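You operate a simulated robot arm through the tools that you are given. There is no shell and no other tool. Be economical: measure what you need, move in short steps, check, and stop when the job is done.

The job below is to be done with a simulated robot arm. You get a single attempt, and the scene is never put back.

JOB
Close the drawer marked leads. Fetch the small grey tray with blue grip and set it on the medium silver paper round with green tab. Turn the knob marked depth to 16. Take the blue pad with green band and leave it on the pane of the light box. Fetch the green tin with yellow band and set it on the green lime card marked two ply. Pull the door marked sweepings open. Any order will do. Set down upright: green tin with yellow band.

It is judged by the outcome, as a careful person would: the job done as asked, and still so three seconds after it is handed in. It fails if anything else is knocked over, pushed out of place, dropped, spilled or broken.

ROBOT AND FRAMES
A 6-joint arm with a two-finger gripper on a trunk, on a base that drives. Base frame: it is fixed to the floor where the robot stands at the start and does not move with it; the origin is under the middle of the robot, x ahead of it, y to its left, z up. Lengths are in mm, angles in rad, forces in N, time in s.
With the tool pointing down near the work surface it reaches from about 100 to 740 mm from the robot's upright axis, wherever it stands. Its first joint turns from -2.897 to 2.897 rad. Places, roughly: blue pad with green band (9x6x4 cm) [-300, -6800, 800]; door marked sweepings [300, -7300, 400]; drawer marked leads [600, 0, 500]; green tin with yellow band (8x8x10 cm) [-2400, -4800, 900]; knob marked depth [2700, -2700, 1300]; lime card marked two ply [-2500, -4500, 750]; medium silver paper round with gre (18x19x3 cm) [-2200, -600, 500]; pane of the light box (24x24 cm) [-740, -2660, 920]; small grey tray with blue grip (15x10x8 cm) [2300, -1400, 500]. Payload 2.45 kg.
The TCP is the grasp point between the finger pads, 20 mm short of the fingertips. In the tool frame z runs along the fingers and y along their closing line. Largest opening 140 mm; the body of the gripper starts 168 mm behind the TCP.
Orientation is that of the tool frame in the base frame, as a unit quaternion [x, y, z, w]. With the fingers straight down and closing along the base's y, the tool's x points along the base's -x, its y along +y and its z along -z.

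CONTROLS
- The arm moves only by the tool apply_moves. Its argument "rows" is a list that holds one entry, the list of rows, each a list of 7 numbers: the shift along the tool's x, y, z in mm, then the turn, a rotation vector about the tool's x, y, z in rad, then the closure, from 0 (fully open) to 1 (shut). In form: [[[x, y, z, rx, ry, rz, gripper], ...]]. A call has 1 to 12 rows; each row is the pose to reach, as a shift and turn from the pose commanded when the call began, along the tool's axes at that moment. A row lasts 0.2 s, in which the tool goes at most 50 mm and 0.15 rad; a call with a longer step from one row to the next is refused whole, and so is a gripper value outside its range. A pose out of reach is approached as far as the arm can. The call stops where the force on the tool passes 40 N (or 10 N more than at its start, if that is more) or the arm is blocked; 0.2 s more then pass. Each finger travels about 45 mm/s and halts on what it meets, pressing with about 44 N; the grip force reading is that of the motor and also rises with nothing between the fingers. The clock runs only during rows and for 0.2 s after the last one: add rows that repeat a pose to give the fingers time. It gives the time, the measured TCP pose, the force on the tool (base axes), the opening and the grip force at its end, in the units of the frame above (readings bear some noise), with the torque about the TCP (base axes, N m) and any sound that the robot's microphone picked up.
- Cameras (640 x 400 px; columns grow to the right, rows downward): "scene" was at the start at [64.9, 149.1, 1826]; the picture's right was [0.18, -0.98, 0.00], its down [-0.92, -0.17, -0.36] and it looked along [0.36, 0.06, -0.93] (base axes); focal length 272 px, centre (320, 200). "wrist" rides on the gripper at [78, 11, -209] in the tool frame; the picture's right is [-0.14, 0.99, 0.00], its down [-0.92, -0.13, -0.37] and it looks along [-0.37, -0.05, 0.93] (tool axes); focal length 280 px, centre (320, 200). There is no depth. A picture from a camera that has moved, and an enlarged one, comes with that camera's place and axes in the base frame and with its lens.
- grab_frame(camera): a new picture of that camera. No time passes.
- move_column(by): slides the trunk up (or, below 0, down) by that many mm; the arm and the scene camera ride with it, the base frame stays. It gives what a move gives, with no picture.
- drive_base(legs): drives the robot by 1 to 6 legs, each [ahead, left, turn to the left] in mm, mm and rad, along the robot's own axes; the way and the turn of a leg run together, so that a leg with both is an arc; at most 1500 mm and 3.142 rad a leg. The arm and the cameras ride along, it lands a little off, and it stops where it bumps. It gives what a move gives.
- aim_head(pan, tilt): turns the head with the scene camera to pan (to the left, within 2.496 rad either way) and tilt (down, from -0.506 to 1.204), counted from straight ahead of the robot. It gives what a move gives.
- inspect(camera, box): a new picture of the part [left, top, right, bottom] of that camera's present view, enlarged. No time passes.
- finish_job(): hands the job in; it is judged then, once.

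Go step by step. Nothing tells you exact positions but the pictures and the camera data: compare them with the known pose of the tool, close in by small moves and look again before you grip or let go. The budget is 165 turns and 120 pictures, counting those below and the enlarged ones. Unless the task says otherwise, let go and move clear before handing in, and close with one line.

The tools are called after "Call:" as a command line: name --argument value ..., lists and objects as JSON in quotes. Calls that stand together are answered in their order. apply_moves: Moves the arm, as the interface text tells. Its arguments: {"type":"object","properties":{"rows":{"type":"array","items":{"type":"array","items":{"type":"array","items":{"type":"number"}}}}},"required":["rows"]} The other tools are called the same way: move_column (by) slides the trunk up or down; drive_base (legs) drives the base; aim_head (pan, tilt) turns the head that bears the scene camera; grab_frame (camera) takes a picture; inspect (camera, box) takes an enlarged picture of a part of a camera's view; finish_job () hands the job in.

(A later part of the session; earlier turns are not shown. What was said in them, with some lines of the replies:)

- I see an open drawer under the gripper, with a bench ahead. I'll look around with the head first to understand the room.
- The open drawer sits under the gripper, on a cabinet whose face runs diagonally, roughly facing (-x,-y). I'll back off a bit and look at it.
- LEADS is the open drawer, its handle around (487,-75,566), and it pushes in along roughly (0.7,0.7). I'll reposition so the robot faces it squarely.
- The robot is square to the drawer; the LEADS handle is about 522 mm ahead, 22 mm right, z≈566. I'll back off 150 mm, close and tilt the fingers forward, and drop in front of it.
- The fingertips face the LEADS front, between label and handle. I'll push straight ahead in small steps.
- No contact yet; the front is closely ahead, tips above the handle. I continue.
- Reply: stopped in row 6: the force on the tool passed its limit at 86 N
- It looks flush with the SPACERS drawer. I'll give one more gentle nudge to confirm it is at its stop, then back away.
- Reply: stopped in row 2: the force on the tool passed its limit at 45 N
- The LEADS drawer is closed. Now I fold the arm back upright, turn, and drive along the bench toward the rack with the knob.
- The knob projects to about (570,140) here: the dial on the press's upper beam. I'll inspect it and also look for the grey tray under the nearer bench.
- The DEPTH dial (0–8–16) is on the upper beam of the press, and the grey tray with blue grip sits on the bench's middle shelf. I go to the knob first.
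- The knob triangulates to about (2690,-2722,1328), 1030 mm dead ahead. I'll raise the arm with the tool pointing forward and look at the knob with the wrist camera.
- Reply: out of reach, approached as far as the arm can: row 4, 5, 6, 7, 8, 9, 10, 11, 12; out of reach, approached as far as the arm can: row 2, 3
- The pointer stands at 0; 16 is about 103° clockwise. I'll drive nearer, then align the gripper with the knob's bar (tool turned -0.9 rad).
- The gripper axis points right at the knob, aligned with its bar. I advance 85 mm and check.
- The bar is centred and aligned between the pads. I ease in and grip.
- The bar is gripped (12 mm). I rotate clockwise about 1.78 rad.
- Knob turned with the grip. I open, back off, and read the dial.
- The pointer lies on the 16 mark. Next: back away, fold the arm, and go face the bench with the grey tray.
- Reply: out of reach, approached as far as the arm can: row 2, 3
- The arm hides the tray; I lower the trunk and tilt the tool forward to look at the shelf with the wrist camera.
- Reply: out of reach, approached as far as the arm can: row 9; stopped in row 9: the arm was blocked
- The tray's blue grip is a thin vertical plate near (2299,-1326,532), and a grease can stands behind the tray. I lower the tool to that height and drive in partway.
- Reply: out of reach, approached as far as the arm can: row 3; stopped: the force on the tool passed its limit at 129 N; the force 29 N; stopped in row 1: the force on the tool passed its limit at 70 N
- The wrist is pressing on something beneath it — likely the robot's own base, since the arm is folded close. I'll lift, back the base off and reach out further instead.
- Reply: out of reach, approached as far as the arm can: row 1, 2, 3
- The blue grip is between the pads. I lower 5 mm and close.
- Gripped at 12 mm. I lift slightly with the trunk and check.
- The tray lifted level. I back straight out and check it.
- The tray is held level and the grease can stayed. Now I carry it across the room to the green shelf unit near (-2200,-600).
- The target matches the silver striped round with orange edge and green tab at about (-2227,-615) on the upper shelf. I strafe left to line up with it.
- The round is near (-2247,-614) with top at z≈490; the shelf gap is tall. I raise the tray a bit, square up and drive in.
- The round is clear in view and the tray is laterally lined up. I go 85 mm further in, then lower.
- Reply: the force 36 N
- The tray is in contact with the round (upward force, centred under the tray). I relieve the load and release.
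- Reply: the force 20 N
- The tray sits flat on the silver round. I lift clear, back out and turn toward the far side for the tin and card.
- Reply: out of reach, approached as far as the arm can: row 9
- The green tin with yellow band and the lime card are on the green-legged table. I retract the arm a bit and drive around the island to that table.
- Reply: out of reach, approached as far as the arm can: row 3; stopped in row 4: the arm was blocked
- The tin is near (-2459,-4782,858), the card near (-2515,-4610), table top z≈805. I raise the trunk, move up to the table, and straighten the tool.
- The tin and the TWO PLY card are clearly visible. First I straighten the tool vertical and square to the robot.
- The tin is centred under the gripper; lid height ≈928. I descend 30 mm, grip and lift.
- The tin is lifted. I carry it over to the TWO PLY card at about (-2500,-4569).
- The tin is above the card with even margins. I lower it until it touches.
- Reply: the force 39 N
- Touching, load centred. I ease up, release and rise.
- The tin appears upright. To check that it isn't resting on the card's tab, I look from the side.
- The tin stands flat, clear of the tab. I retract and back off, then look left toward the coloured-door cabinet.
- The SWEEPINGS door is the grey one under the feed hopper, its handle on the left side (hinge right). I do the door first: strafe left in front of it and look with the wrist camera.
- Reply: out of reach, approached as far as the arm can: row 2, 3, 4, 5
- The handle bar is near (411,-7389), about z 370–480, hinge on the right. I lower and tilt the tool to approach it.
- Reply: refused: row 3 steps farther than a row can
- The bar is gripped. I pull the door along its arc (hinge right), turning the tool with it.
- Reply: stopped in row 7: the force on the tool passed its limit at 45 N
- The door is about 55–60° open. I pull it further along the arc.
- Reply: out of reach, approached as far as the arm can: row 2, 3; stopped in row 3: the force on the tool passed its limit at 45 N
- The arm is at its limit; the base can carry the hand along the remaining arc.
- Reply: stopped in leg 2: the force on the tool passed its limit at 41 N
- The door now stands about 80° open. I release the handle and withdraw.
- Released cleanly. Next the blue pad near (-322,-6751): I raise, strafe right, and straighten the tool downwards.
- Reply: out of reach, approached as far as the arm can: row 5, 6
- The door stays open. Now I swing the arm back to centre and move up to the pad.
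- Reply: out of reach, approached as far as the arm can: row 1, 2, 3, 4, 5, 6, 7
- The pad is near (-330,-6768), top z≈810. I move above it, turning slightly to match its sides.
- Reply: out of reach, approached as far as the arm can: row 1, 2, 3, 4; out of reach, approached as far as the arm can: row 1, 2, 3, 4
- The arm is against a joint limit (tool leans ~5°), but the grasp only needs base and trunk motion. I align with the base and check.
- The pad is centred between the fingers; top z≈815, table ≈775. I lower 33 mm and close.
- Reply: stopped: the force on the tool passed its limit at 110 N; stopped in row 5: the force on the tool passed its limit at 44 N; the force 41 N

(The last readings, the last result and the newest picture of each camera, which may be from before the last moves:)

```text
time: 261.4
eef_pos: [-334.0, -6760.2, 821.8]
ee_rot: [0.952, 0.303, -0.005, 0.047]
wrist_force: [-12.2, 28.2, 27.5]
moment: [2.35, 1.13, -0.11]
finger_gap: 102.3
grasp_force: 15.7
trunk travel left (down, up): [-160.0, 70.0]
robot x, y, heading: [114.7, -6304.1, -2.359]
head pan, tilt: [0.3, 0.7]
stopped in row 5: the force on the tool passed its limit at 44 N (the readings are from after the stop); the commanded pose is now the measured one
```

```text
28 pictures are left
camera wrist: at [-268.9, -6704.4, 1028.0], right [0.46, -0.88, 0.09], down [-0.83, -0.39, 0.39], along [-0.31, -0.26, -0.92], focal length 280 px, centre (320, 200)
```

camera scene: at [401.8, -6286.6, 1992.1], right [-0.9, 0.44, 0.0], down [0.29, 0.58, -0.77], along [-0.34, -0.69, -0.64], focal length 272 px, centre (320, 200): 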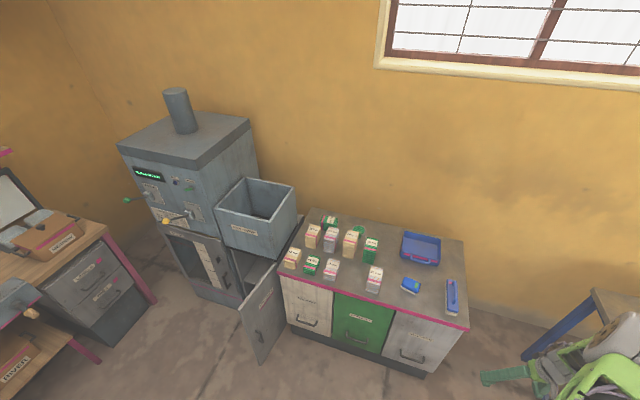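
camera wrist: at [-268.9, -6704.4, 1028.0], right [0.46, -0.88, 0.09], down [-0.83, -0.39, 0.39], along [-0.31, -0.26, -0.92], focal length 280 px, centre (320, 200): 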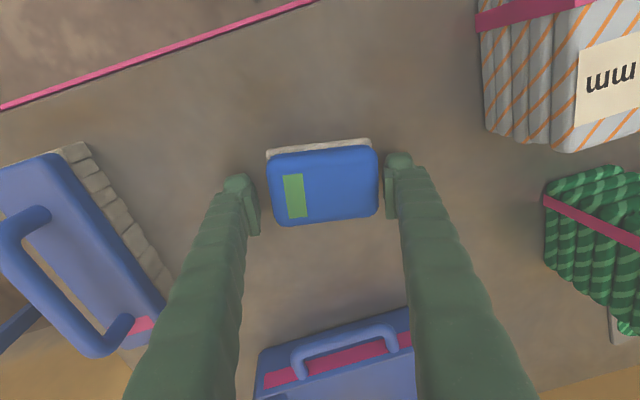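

The lower fingertip is touching the table; I raise 7 mm and then finish closing.

Call:
move_column --by 7

Call:
apply_moves --rows '[[[0, 0, 0, 0, 0, 0, 0.4], [0, 0, 0, 0, 0, 0, 0.55], [0, 0, 0, 0, 0, 0, 0.65], [0, 0, 0, 0, 0, 0, 0.65], [0, 0, 0, 0, 0, 0, 0.65]]]'

Call:
grab_frame --camera "wrist"

```text
time: 261.9
eef_pos: [-330.5, -6764.3, 825.7]
ee_rot: [0.951, 0.305, -0.003, 0.045]
wrist_force: [0.1, 0.1, -0.4]
moment: [-0.04, 0.01, 0.0]
finger_gap: 87.7
grasp_force: 42.7
trunk travel left (down, up): [-167.0, 63.0]
robot x, y, heading: [115.7, -6305.2, -2.354]
head pan, tilt: [0.3, 0.7]
```

```text
time: 263.1
eef_pos: [-332.2, -6762.9, 825.1]
ee_rot: [0.952, 0.304, -0.003, 0.046]
wrist_force: [-1.1, -0.5, -0.5]
moment: [-0.02, -0.02, -0.02]
finger_gap: 86.8
grasp_force: 44.3
trunk travel left (down, up): [-167.0, 63.0]
robot x, y, heading: [116.2, -6304.6, -2.351]
head pan, tilt: [0.3, 0.7]
```

```text
27 pictures are left
camera wrist: at [-267.0, -6708.6, 1032.3], right [0.46, -0.88, 0.09], down [-0.83, -0.4, 0.39], along [-0.31, -0.25, -0.92], focal length 280 px, centre (320, 200)
```

wrist: 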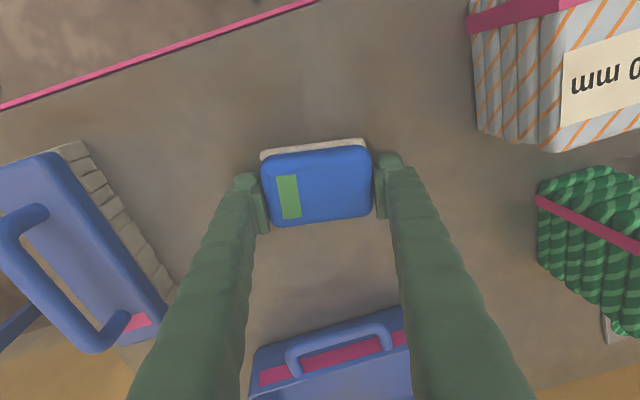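

Gripped at 87 mm. I lift with the trunk.

Call:
move_column --by 60

Call:
grab_frame --camera "wrist"

```text
time: 264.1
eef_pos: [-333.2, -6764.1, 885.3]
ee_rot: [0.951, 0.305, -0.003, 0.046]
wrist_force: [0.2, 0.0, -1.0]
moment: [-0.01, -0.01, 0.01]
finger_gap: 86.3
grasp_force: 43.7
trunk travel left (down, up): [-227.0, 3.0]
robot x, y, heading: [119.0, -6303.8, -2.353]
head pan, tilt: [0.3, 0.7]
```

```text
26 pictures are left
camera wrist: at [-267.1, -6708.7, 1092.0], right [0.46, -0.88, 0.09], down [-0.83, -0.4, 0.39], along [-0.31, -0.25, -0.92], focal length 280 px, centre (320, 200)
```

wrist: 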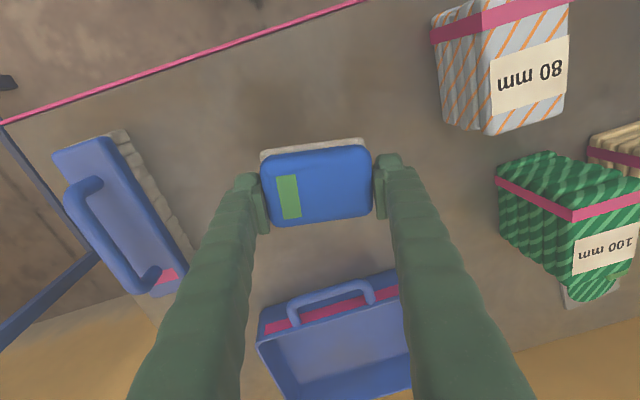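

The pad is held. I back out through the gap past the island's end, then will strafe along its front toward the light box.

Call:
drive_base --legs '[[-300, -220, 0], [-1400, 0, 0], [-1370, 0, 0]]'

Call:
aim_head --pan -0.9 --tilt 0.5

Call:
grab_frame --camera "scene"

```text
time: 279.6
eef_pos: [1645.9, -4443.3, 885.0]
ee_rot: [0.954, 0.296, -0.003, 0.046]
wrist_force: [1.1, -0.2, 0.2]
moment: [-0.04, 0.01, -0.01]
finger_gap: 85.5
grasp_force: 44.0
trunk travel left (down, up): [-227.0, 3.0]
robot x, y, heading: [2099.6, -3990.9, -2.371]
head pan, tilt: [0.3, 0.7]
```

```text
time: 281.0
eef_pos: [1644.9, -4443.7, 885.2]
ee_rot: [0.954, 0.296, -0.003, 0.046]
wrist_force: [0.0, 0.1, -1.7]
moment: [0.01, 0.0, 0.01]
finger_gap: 85.3
grasp_force: 43.9
trunk travel left (down, up): [-227.0, 3.0]
robot x, y, heading: [2100.7, -3997.2, -2.371]
head pan, tilt: [-0.901, 0.499]
```

```text
25 pictures are left
camera scene: at [2100.6, -4088.9, 2006.2], right [0.13, 0.99, 0.0], down [0.47, -0.06, -0.88], along [-0.87, 0.11, -0.48], focal length 272 px, centre (320, 200)
```

scene: 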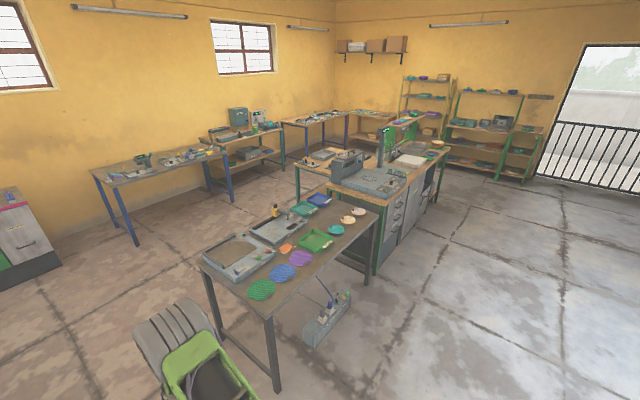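

Call:
drive_base --legs '[[0, 0, 0.015], [0, -1470, 0], [0, -1470, 0]]'

Call:
aim_head --pan 0.1 --tilt 0.75

Call:
grab_frame --camera "scene"

```text
time: 307.3
eef_pos: [-473.9, -2373.3, 886.2]
ee_rot: [0.95, 0.309, -0.002, 0.046]
wrist_force: [0.1, -0.3, 0.7]
moment: [0.0, 0.0, -0.05]
finger_gap: 84.2
grasp_force: 44.1
trunk travel left (down, up): [-227.0, 3.0]
robot x, y, heading: [-30.0, -1908.8, -2.345]
head pan, tilt: [-0.901, 0.499]
```

```text
time: 308.6
eef_pos: [-473.3, -2372.2, 885.0]
ee_rot: [0.95, 0.309, -0.002, 0.045]
wrist_force: [0.4, 0.6, -0.6]
moment: [0.02, 0.01, 0.04]
finger_gap: 84.2
grasp_force: 44.0
trunk travel left (down, up): [-227.0, 3.0]
robot x, y, heading: [-32.2, -1907.6, -2.336]
head pan, tilt: [0.099, 0.75]
```

```text
24 pictures are left
camera scene: at [11.5, -2080.1, 1984.3], right [-0.78, 0.62, 0.0], down [0.42, 0.53, -0.73], along [-0.46, -0.57, -0.68], focal length 272 px, centre (320, 200)
```

scene: 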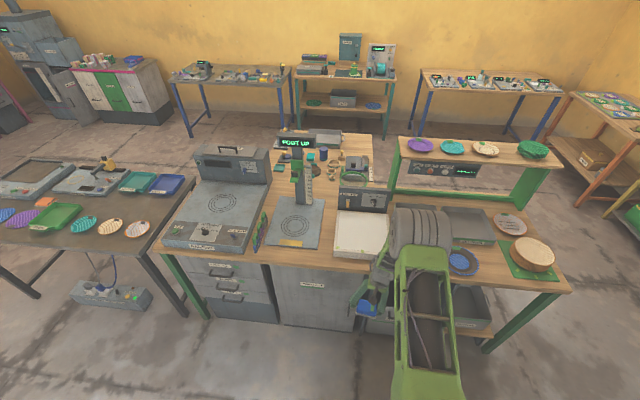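

The light box pane is near (-725,-2650), z≈920. I need the pad higher first; try raising with the arm here in free space.

Call:
apply_moves --rows '[[[0, 0, -30, 0, 0, 0, 0.65], [0, 0, -60, 0, 0, 0, 0.65], [0, 0, -90, 0, 0, 0, 0.65], [0, 0, -120, 0, 0, 0, 0.65], [0, 0, -150, 0, 0, 0, 0.65], [0, 0, -150, 0, 0, 0, 0.65]]]'

Call:
grab_frame --camera "wrist"

```text
time: 310.0
eef_pos: [-463.2, -2364.7, 1026.4]
ee_rot: [0.95, 0.305, -0.002, 0.062]
wrist_force: [0.3, 0.1, -0.3]
moment: [0.0, 0.03, 0.0]
finger_gap: 84.2
grasp_force: 43.9
out of reach, approached as far as the arm can: row 2, 3, 4, 5, 6
trunk travel left (down, up): [-227.0, 3.0]
robot x, y, heading: [-34.3, -1910.5, -2.343]
head pan, tilt: [0.099, 0.75]
```

```text
23 pictures are left
camera wrist: at [-400.7, -2300.9, 1231.8], right [0.46, -0.88, 0.12], down [-0.84, -0.39, 0.39], along [-0.3, -0.28, -0.91], focal length 280 px, centre (320, 200)
```

wrist: 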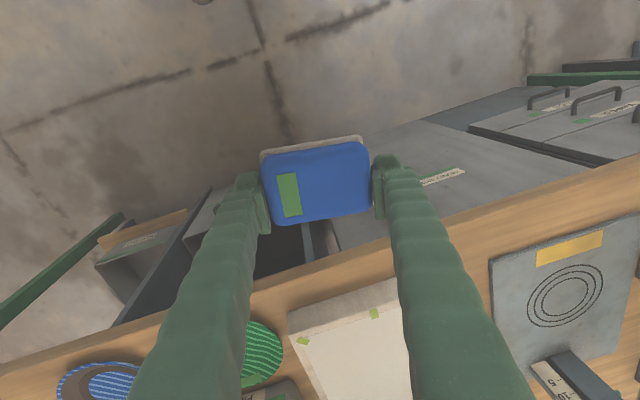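

Call:
drive_base --legs '[[300, 10, 0]]'

Call:
grab_frame --camera "wrist"

```text
time: 312.1
eef_pos: [-669.8, -2584.4, 1026.4]
ee_rot: [0.951, 0.302, -0.002, 0.062]
wrist_force: [1.0, 0.1, -0.9]
moment: [0.01, -0.02, -0.03]
finger_gap: 84.3
grasp_force: 44.0
trunk travel left (down, up): [-227.0, 3.0]
robot x, y, heading: [-234.0, -2132.7, -2.351]
head pan, tilt: [0.099, 0.75]
```

```text
22 pictures are left
camera wrist: at [-607.8, -2521.3, 1231.4], right [0.46, -0.88, 0.12], down [-0.84, -0.38, 0.39], along [-0.3, -0.28, -0.91], focal length 280 px, centre (320, 200)
```

wrist: 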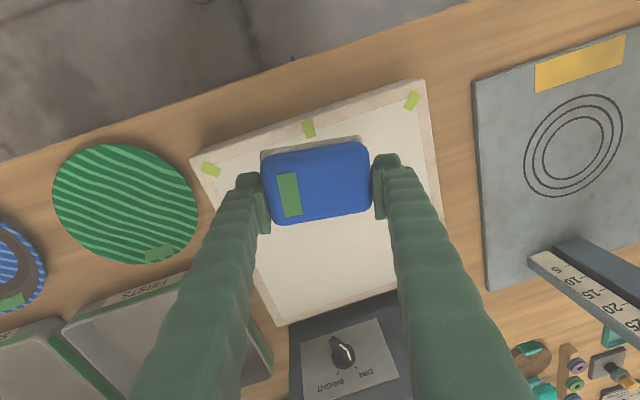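

The pane is right ahead, nearly under the pad. I advance 75 mm, then lower with the trunk.

Call:
drive_base --legs '[[75, 8, 0]]'

Call:
move_column --by -50

Call:
grab_frame --camera "wrist"

```text
time: 313.1
eef_pos: [-717.6, -2642.2, 1024.8]
ee_rot: [0.951, 0.302, -0.001, 0.063]
wrist_force: [-0.1, -1.0, -1.3]
moment: [0.06, -0.04, 0.0]
finger_gap: 84.2
grasp_force: 43.7
trunk travel left (down, up): [-227.0, 3.0]
robot x, y, heading: [-279.8, -2189.4, -2.347]
head pan, tilt: [0.099, 0.75]
```

```text
time: 314.0
eef_pos: [-717.2, -2642.8, 976.7]
ee_rot: [0.951, 0.302, -0.004, 0.064]
wrist_force: [-0.3, 0.1, 0.1]
moment: [-0.06, 0.03, 0.02]
finger_gap: 84.1
grasp_force: 43.5
trunk travel left (down, up): [-177.0, 53.0]
robot x, y, heading: [-275.0, -2191.7, -2.347]
head pan, tilt: [0.099, 0.75]
```

```text
21 pictures are left
camera wrist: at [-653.7, -2579.8, 1182.0], right [0.46, -0.88, 0.12], down [-0.84, -0.38, 0.39], along [-0.3, -0.28, -0.91], focal length 280 px, centre (320, 200)
```

wrist: 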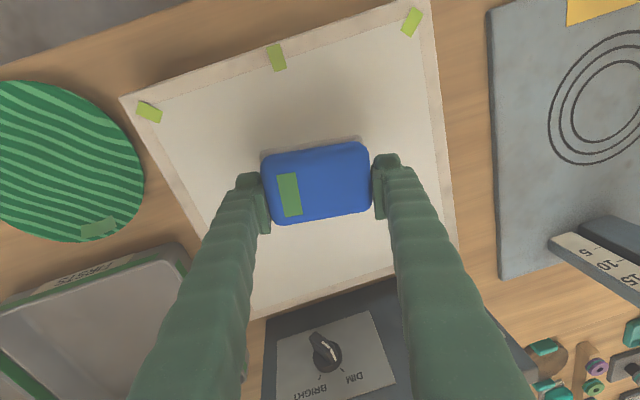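

Call:
move_column --by -18

Call:
move_column --by -4

Call:
move_column --by -4

```text
time: 314.7
eef_pos: [-716.3, -2640.6, 958.2]
ee_rot: [0.951, 0.302, -0.003, 0.063]
wrist_force: [1.0, -0.7, -0.7]
moment: [0.0, -0.02, -0.02]
finger_gap: 84.2
grasp_force: 43.6
trunk travel left (down, up): [-159.0, 71.0]
robot x, y, heading: [-281.5, -2191.1, -2.348]
head pan, tilt: [0.099, 0.75]
```

```text
time: 315.2
eef_pos: [-716.0, -2642.4, 954.7]
ee_rot: [0.951, 0.302, -0.002, 0.063]
wrist_force: [0.4, 0.3, 0.2]
moment: [-0.02, -0.03, 0.01]
finger_gap: 84.4
grasp_force: 44.1
trunk travel left (down, up): [-155.0, 75.0]
robot x, y, heading: [-283.7, -2191.7, -2.344]
head pan, tilt: [0.099, 0.75]
```

```text
time: 315.7
eef_pos: [-716.6, -2641.5, 950.2]
ee_rot: [0.951, 0.302, -0.003, 0.062]
wrist_force: [0.3, 0.2, -0.5]
moment: [-0.04, 0.01, 0.01]
finger_gap: 84.0
grasp_force: 43.7
trunk travel left (down, up): [-151.0, 79.0]
robot x, y, heading: [-282.1, -2190.8, -2.35]
head pan, tilt: [0.099, 0.75]
```

Call:
move_column --by -4

Call:
move_column --by -4

Call:
grab_frame --camera "wrist"

```text
time: 316.3
eef_pos: [-717.1, -2641.5, 946.2]
ee_rot: [0.951, 0.301, -0.003, 0.063]
wrist_force: [-0.1, 1.0, -0.7]
moment: [0.0, 0.0, 0.01]
finger_gap: 83.9
grasp_force: 43.6
trunk travel left (down, up): [-147.0, 83.0]
robot x, y, heading: [-279.8, -2192.9, -2.347]
head pan, tilt: [0.099, 0.75]
```

```text
time: 316.8
eef_pos: [-717.3, -2641.0, 942.0]
ee_rot: [0.951, 0.302, -0.002, 0.063]
wrist_force: [0.3, -0.4, -0.3]
moment: [-0.03, 0.01, -0.01]
finger_gap: 84.0
grasp_force: 43.9
trunk travel left (down, up): [-143.0, 87.0]
robot x, y, heading: [-282.7, -2190.5, -2.349]
head pan, tilt: [0.099, 0.75]
```

```text
20 pictures are left
camera wrist: at [-653.8, -2579.9, 1147.8], right [0.46, -0.88, 0.12], down [-0.84, -0.38, 0.39], along [-0.3, -0.28, -0.91], focal length 280 px, centre (320, 200)
```

wrist: 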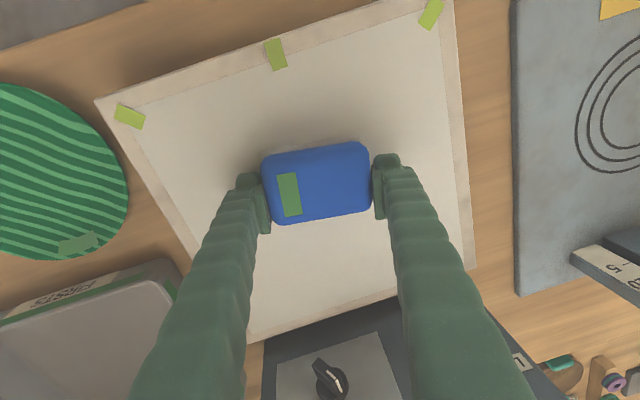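

Call:
move_column --by -5

Call:
move_column --by -5

Call:
move_column --by -5

```text
time: 317.3
eef_pos: [-716.4, -2642.0, 937.8]
ee_rot: [0.951, 0.302, -0.003, 0.063]
wrist_force: [1.6, 0.7, 13.8]
moment: [0.83, -0.13, -0.1]
finger_gap: 83.7
grasp_force: 43.9
trunk travel left (down, up): [-138.0, 92.0]
robot x, y, heading: [-280.7, -2188.2, -2.35]
head pan, tilt: [0.099, 0.75]
```

```text
time: 317.8
eef_pos: [-717.3, -2640.6, 938.0]
ee_rot: [0.951, 0.302, -0.005, 0.064]
wrist_force: [4.3, 5.1, 21.3]
moment: [1.28, -0.28, -0.29]
finger_gap: 84.1
grasp_force: 44.0
trunk travel left (down, up): [-134.0, 96.0]
robot x, y, heading: [-280.3, -2189.9, -2.342]
head pan, tilt: [0.099, 0.75]
stopped: the force on the tool passed its limit at 43 N (the readings are from after the stop); the commanded pose is now the measured one
```

```text
time: 318.1
eef_pos: [-717.8, -2643.2, 937.5]
ee_rot: [0.951, 0.302, -0.005, 0.065]
wrist_force: [6.6, 6.3, 21.8]
moment: [1.25, -0.05, -0.35]
finger_gap: 84.3
grasp_force: 43.8
trunk travel left (down, up): [-132.0, 98.0]
robot x, y, heading: [-284.2, -2189.8, -2.344]
head pan, tilt: [0.099, 0.75]
stopped: the force on the tool passed its limit at 46 N (the readings are from after the stop); the commanded pose is now the measured one
```

Contact is made at the pane. I relieve slightly, release, and rise.

Call:
move_column --by 3

Call:
apply_moves --rows '[[[0, 0, 0, 0, 0, 0, 0.5], [0, 0, 0, 0, 0, 0, 0.3], [0, 0, 0, 0, 0, 0, 0.15], [0, 0, 0, 0, 0, 0, 0.15], [0, 0, 0, 0, 0, 0, 0.15]]]'

Call:
grab_frame --camera "wrist"

```text
time: 318.7
eef_pos: [-718.3, -2643.7, 939.3]
ee_rot: [0.951, 0.302, -0.005, 0.064]
wrist_force: [0.1, -0.3, -0.5]
moment: [-0.01, 0.01, -0.02]
finger_gap: 83.8
grasp_force: 44.0
trunk travel left (down, up): [-135.0, 95.0]
robot x, y, heading: [-285.4, -2190.9, -2.349]
head pan, tilt: [0.099, 0.75]
```

```text
time: 319.9
eef_pos: [-719.3, -2644.2, 939.3]
ee_rot: [0.951, 0.302, -0.005, 0.064]
wrist_force: [0.3, 0.0, 0.7]
moment: [-0.02, -0.03, -0.02]
finger_gap: 119.1
grasp_force: 0.1
trunk travel left (down, up): [-135.0, 95.0]
robot x, y, heading: [-280.7, -2191.5, -2.345]
head pan, tilt: [0.099, 0.75]
```

```text
19 pictures are left
camera wrist: at [-655.0, -2581.3, 1144.0], right [0.46, -0.88, 0.13], down [-0.84, -0.38, 0.39], along [-0.3, -0.29, -0.91], focal length 280 px, centre (320, 200)
```

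wrist: 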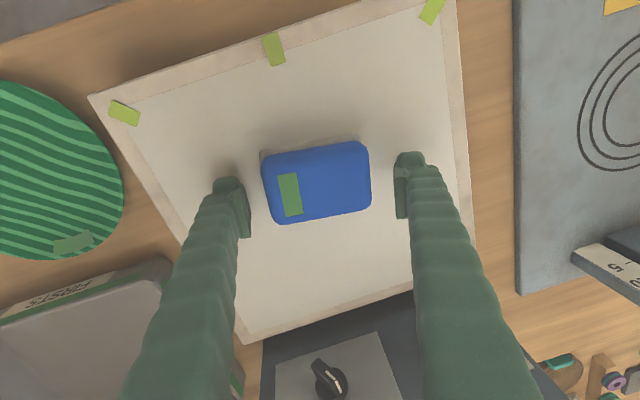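

The pad lies on the middle of the pane. I rise, back away and verify.

Call:
move_column --by 90

Call:
grab_frame --camera "wrist"

Call:
drive_base --legs '[[-450, 0, 0]]'

Call:
aim_head --pan 0.0 --tilt 0.6

Call:
grab_frame --camera "scene"

```text
time: 321.1
eef_pos: [-719.3, -2644.6, 1029.7]
ee_rot: [0.951, 0.302, -0.005, 0.065]
wrist_force: [-1.1, 0.1, 0.3]
moment: [0.05, -0.01, -0.01]
finger_gap: 119.0
grasp_force: 0.1
trunk travel left (down, up): [-225.0, 5.0]
robot x, y, heading: [-282.5, -2193.9, -2.346]
head pan, tilt: [0.099, 0.75]
```

```text
18 pictures are left
camera wrist: at [-655.1, -2581.4, 1233.8], right [0.46, -0.88, 0.13], down [-0.84, -0.38, 0.39], along [-0.3, -0.29, -0.91], focal length 280 px, centre (320, 200)
```

wrist: 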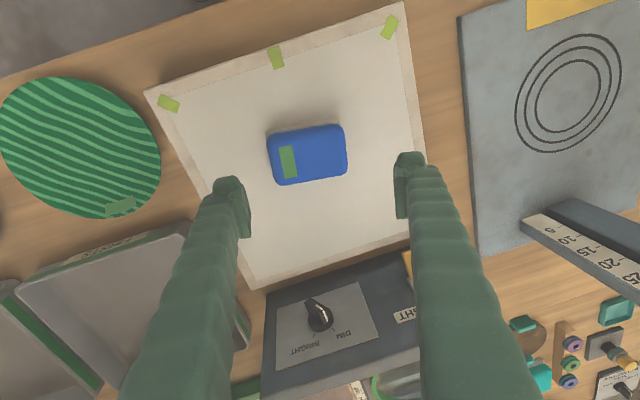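

```text
time: 323.9
eef_pos: [-384.6, -2307.9, 1028.4]
ee_rot: [0.95, 0.305, -0.005, 0.065]
wrist_force: [0.2, -0.1, 0.2]
moment: [-0.04, 0.04, 0.0]
finger_gap: 119.0
grasp_force: 0.1
trunk travel left (down, up): [-225.0, 5.0]
robot x, y, heading: [49.7, -1851.6, -2.342]
head pan, tilt: [0.099, 0.75]
```

```text
time: 324.6
eef_pos: [-385.0, -2307.1, 1028.2]
ee_rot: [0.95, 0.307, -0.005, 0.063]
wrist_force: [-0.9, -0.2, 0.3]
moment: [-0.02, -0.02, 0.02]
finger_gap: 119.2
grasp_force: 0.0
trunk travel left (down, up): [-225.0, 5.0]
robot x, y, heading: [49.1, -1852.0, -2.342]
head pan, tilt: [0.0, 0.6]
```

```text
17 pictures are left
camera scene: at [81.8, -2021.3, 1995.5], right [-0.72, 0.7, 0.0], down [0.39, 0.41, -0.82], along [-0.57, -0.59, -0.57], focal length 272 px, centre (320, 200)
```

scene: 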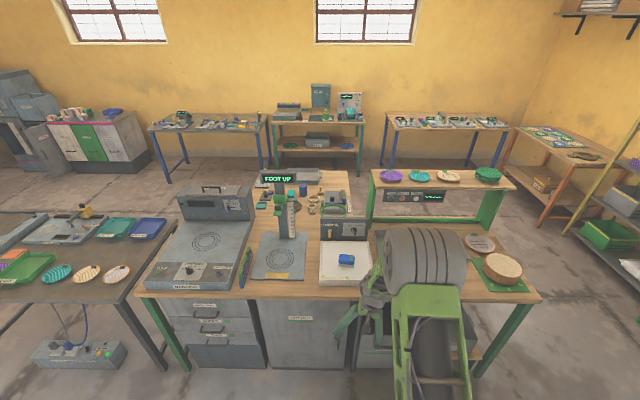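

The pad sits on the pane. A quick check on the door and tin from here before handing in.

Call:
inspect --camera "scene" --box '[0, 60, 160, 180]'

Call:
inspect --camera "scene" --box '[260, 75, 380, 165]'

Call:
aim_head --pan -2.45 --tilt 0.6

Call:
grab_frame --camera "scene"

```text
3.33 times, centred on (80, 120) of scene
camera zoom: at [81.8, -2021.3, 1995.5], right [-0.72, 0.7, 0.0], down [0.39, 0.41, -0.82], along [-0.57, -0.59, -0.57], focal length 908 px, centre (1120, 467)
```

zoom: 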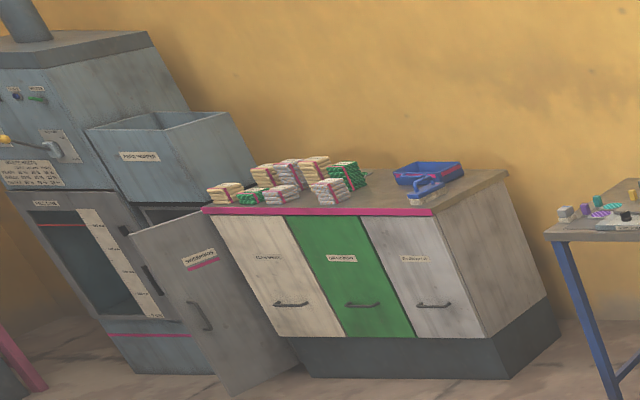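

```text
4.44 times, centred on (320, 120) of scene
camera zoom: at [81.8, -2021.3, 1995.5], right [-0.72, 0.7, 0.0], down [0.39, 0.41, -0.82], along [-0.57, -0.59, -0.57], focal length 1210 px, centre (320, 556)
```

zoom: 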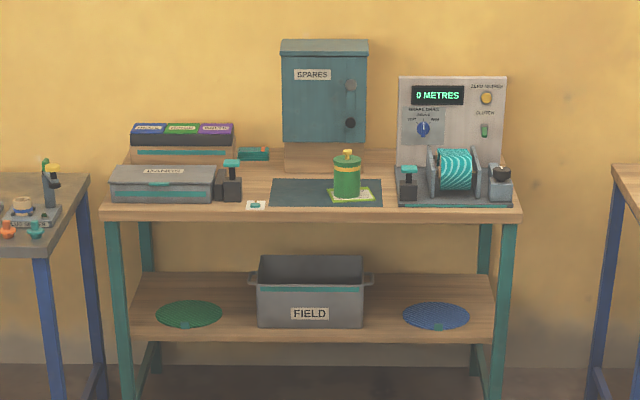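

```text
time: 326.9
eef_pos: [-384.4, -2307.1, 1029.6]
ee_rot: [0.95, 0.306, -0.004, 0.064]
wrist_force: [0.4, -0.8, 0.6]
moment: [-0.04, 0.01, -0.04]
finger_gap: 118.9
grasp_force: 0.1
trunk travel left (down, up): [-225.0, 5.0]
robot x, y, heading: [51.0, -1853.6, -2.342]
head pan, tilt: [-2.45, 0.6]
```

```text
14 pictures are left
camera scene: at [150.4, -1869.7, 1995.6], right [1.0, -0.08, 0.0], down [-0.04, -0.56, -0.83], along [0.06, 0.82, -0.56], focal length 272 px, centre (320, 200)
```

scene: 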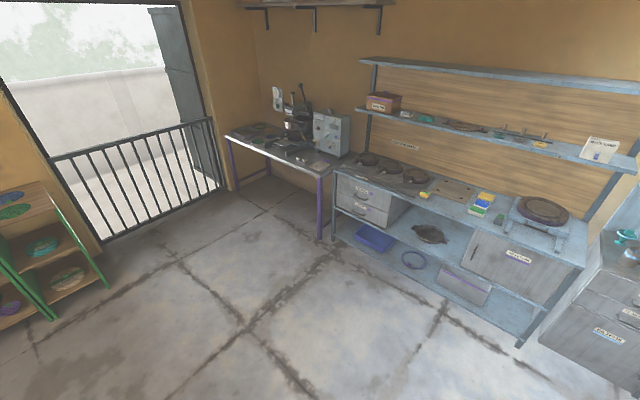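

The LEADS drawer is shut, the sweepings door is open, the tin stands upright on its card, and the pad lies on the pane. I saw the tray resting on the silver round and the knob at 16 earlier, so I'm handing in.

Call:
finish_job

```text
The job is handed in.
```

All six tasks are done and the job is handed in: drawer shut, tray on the silver round, depth knob at 16, pad on the pane, tin upright on the card, and the sweepings door about 80° open.
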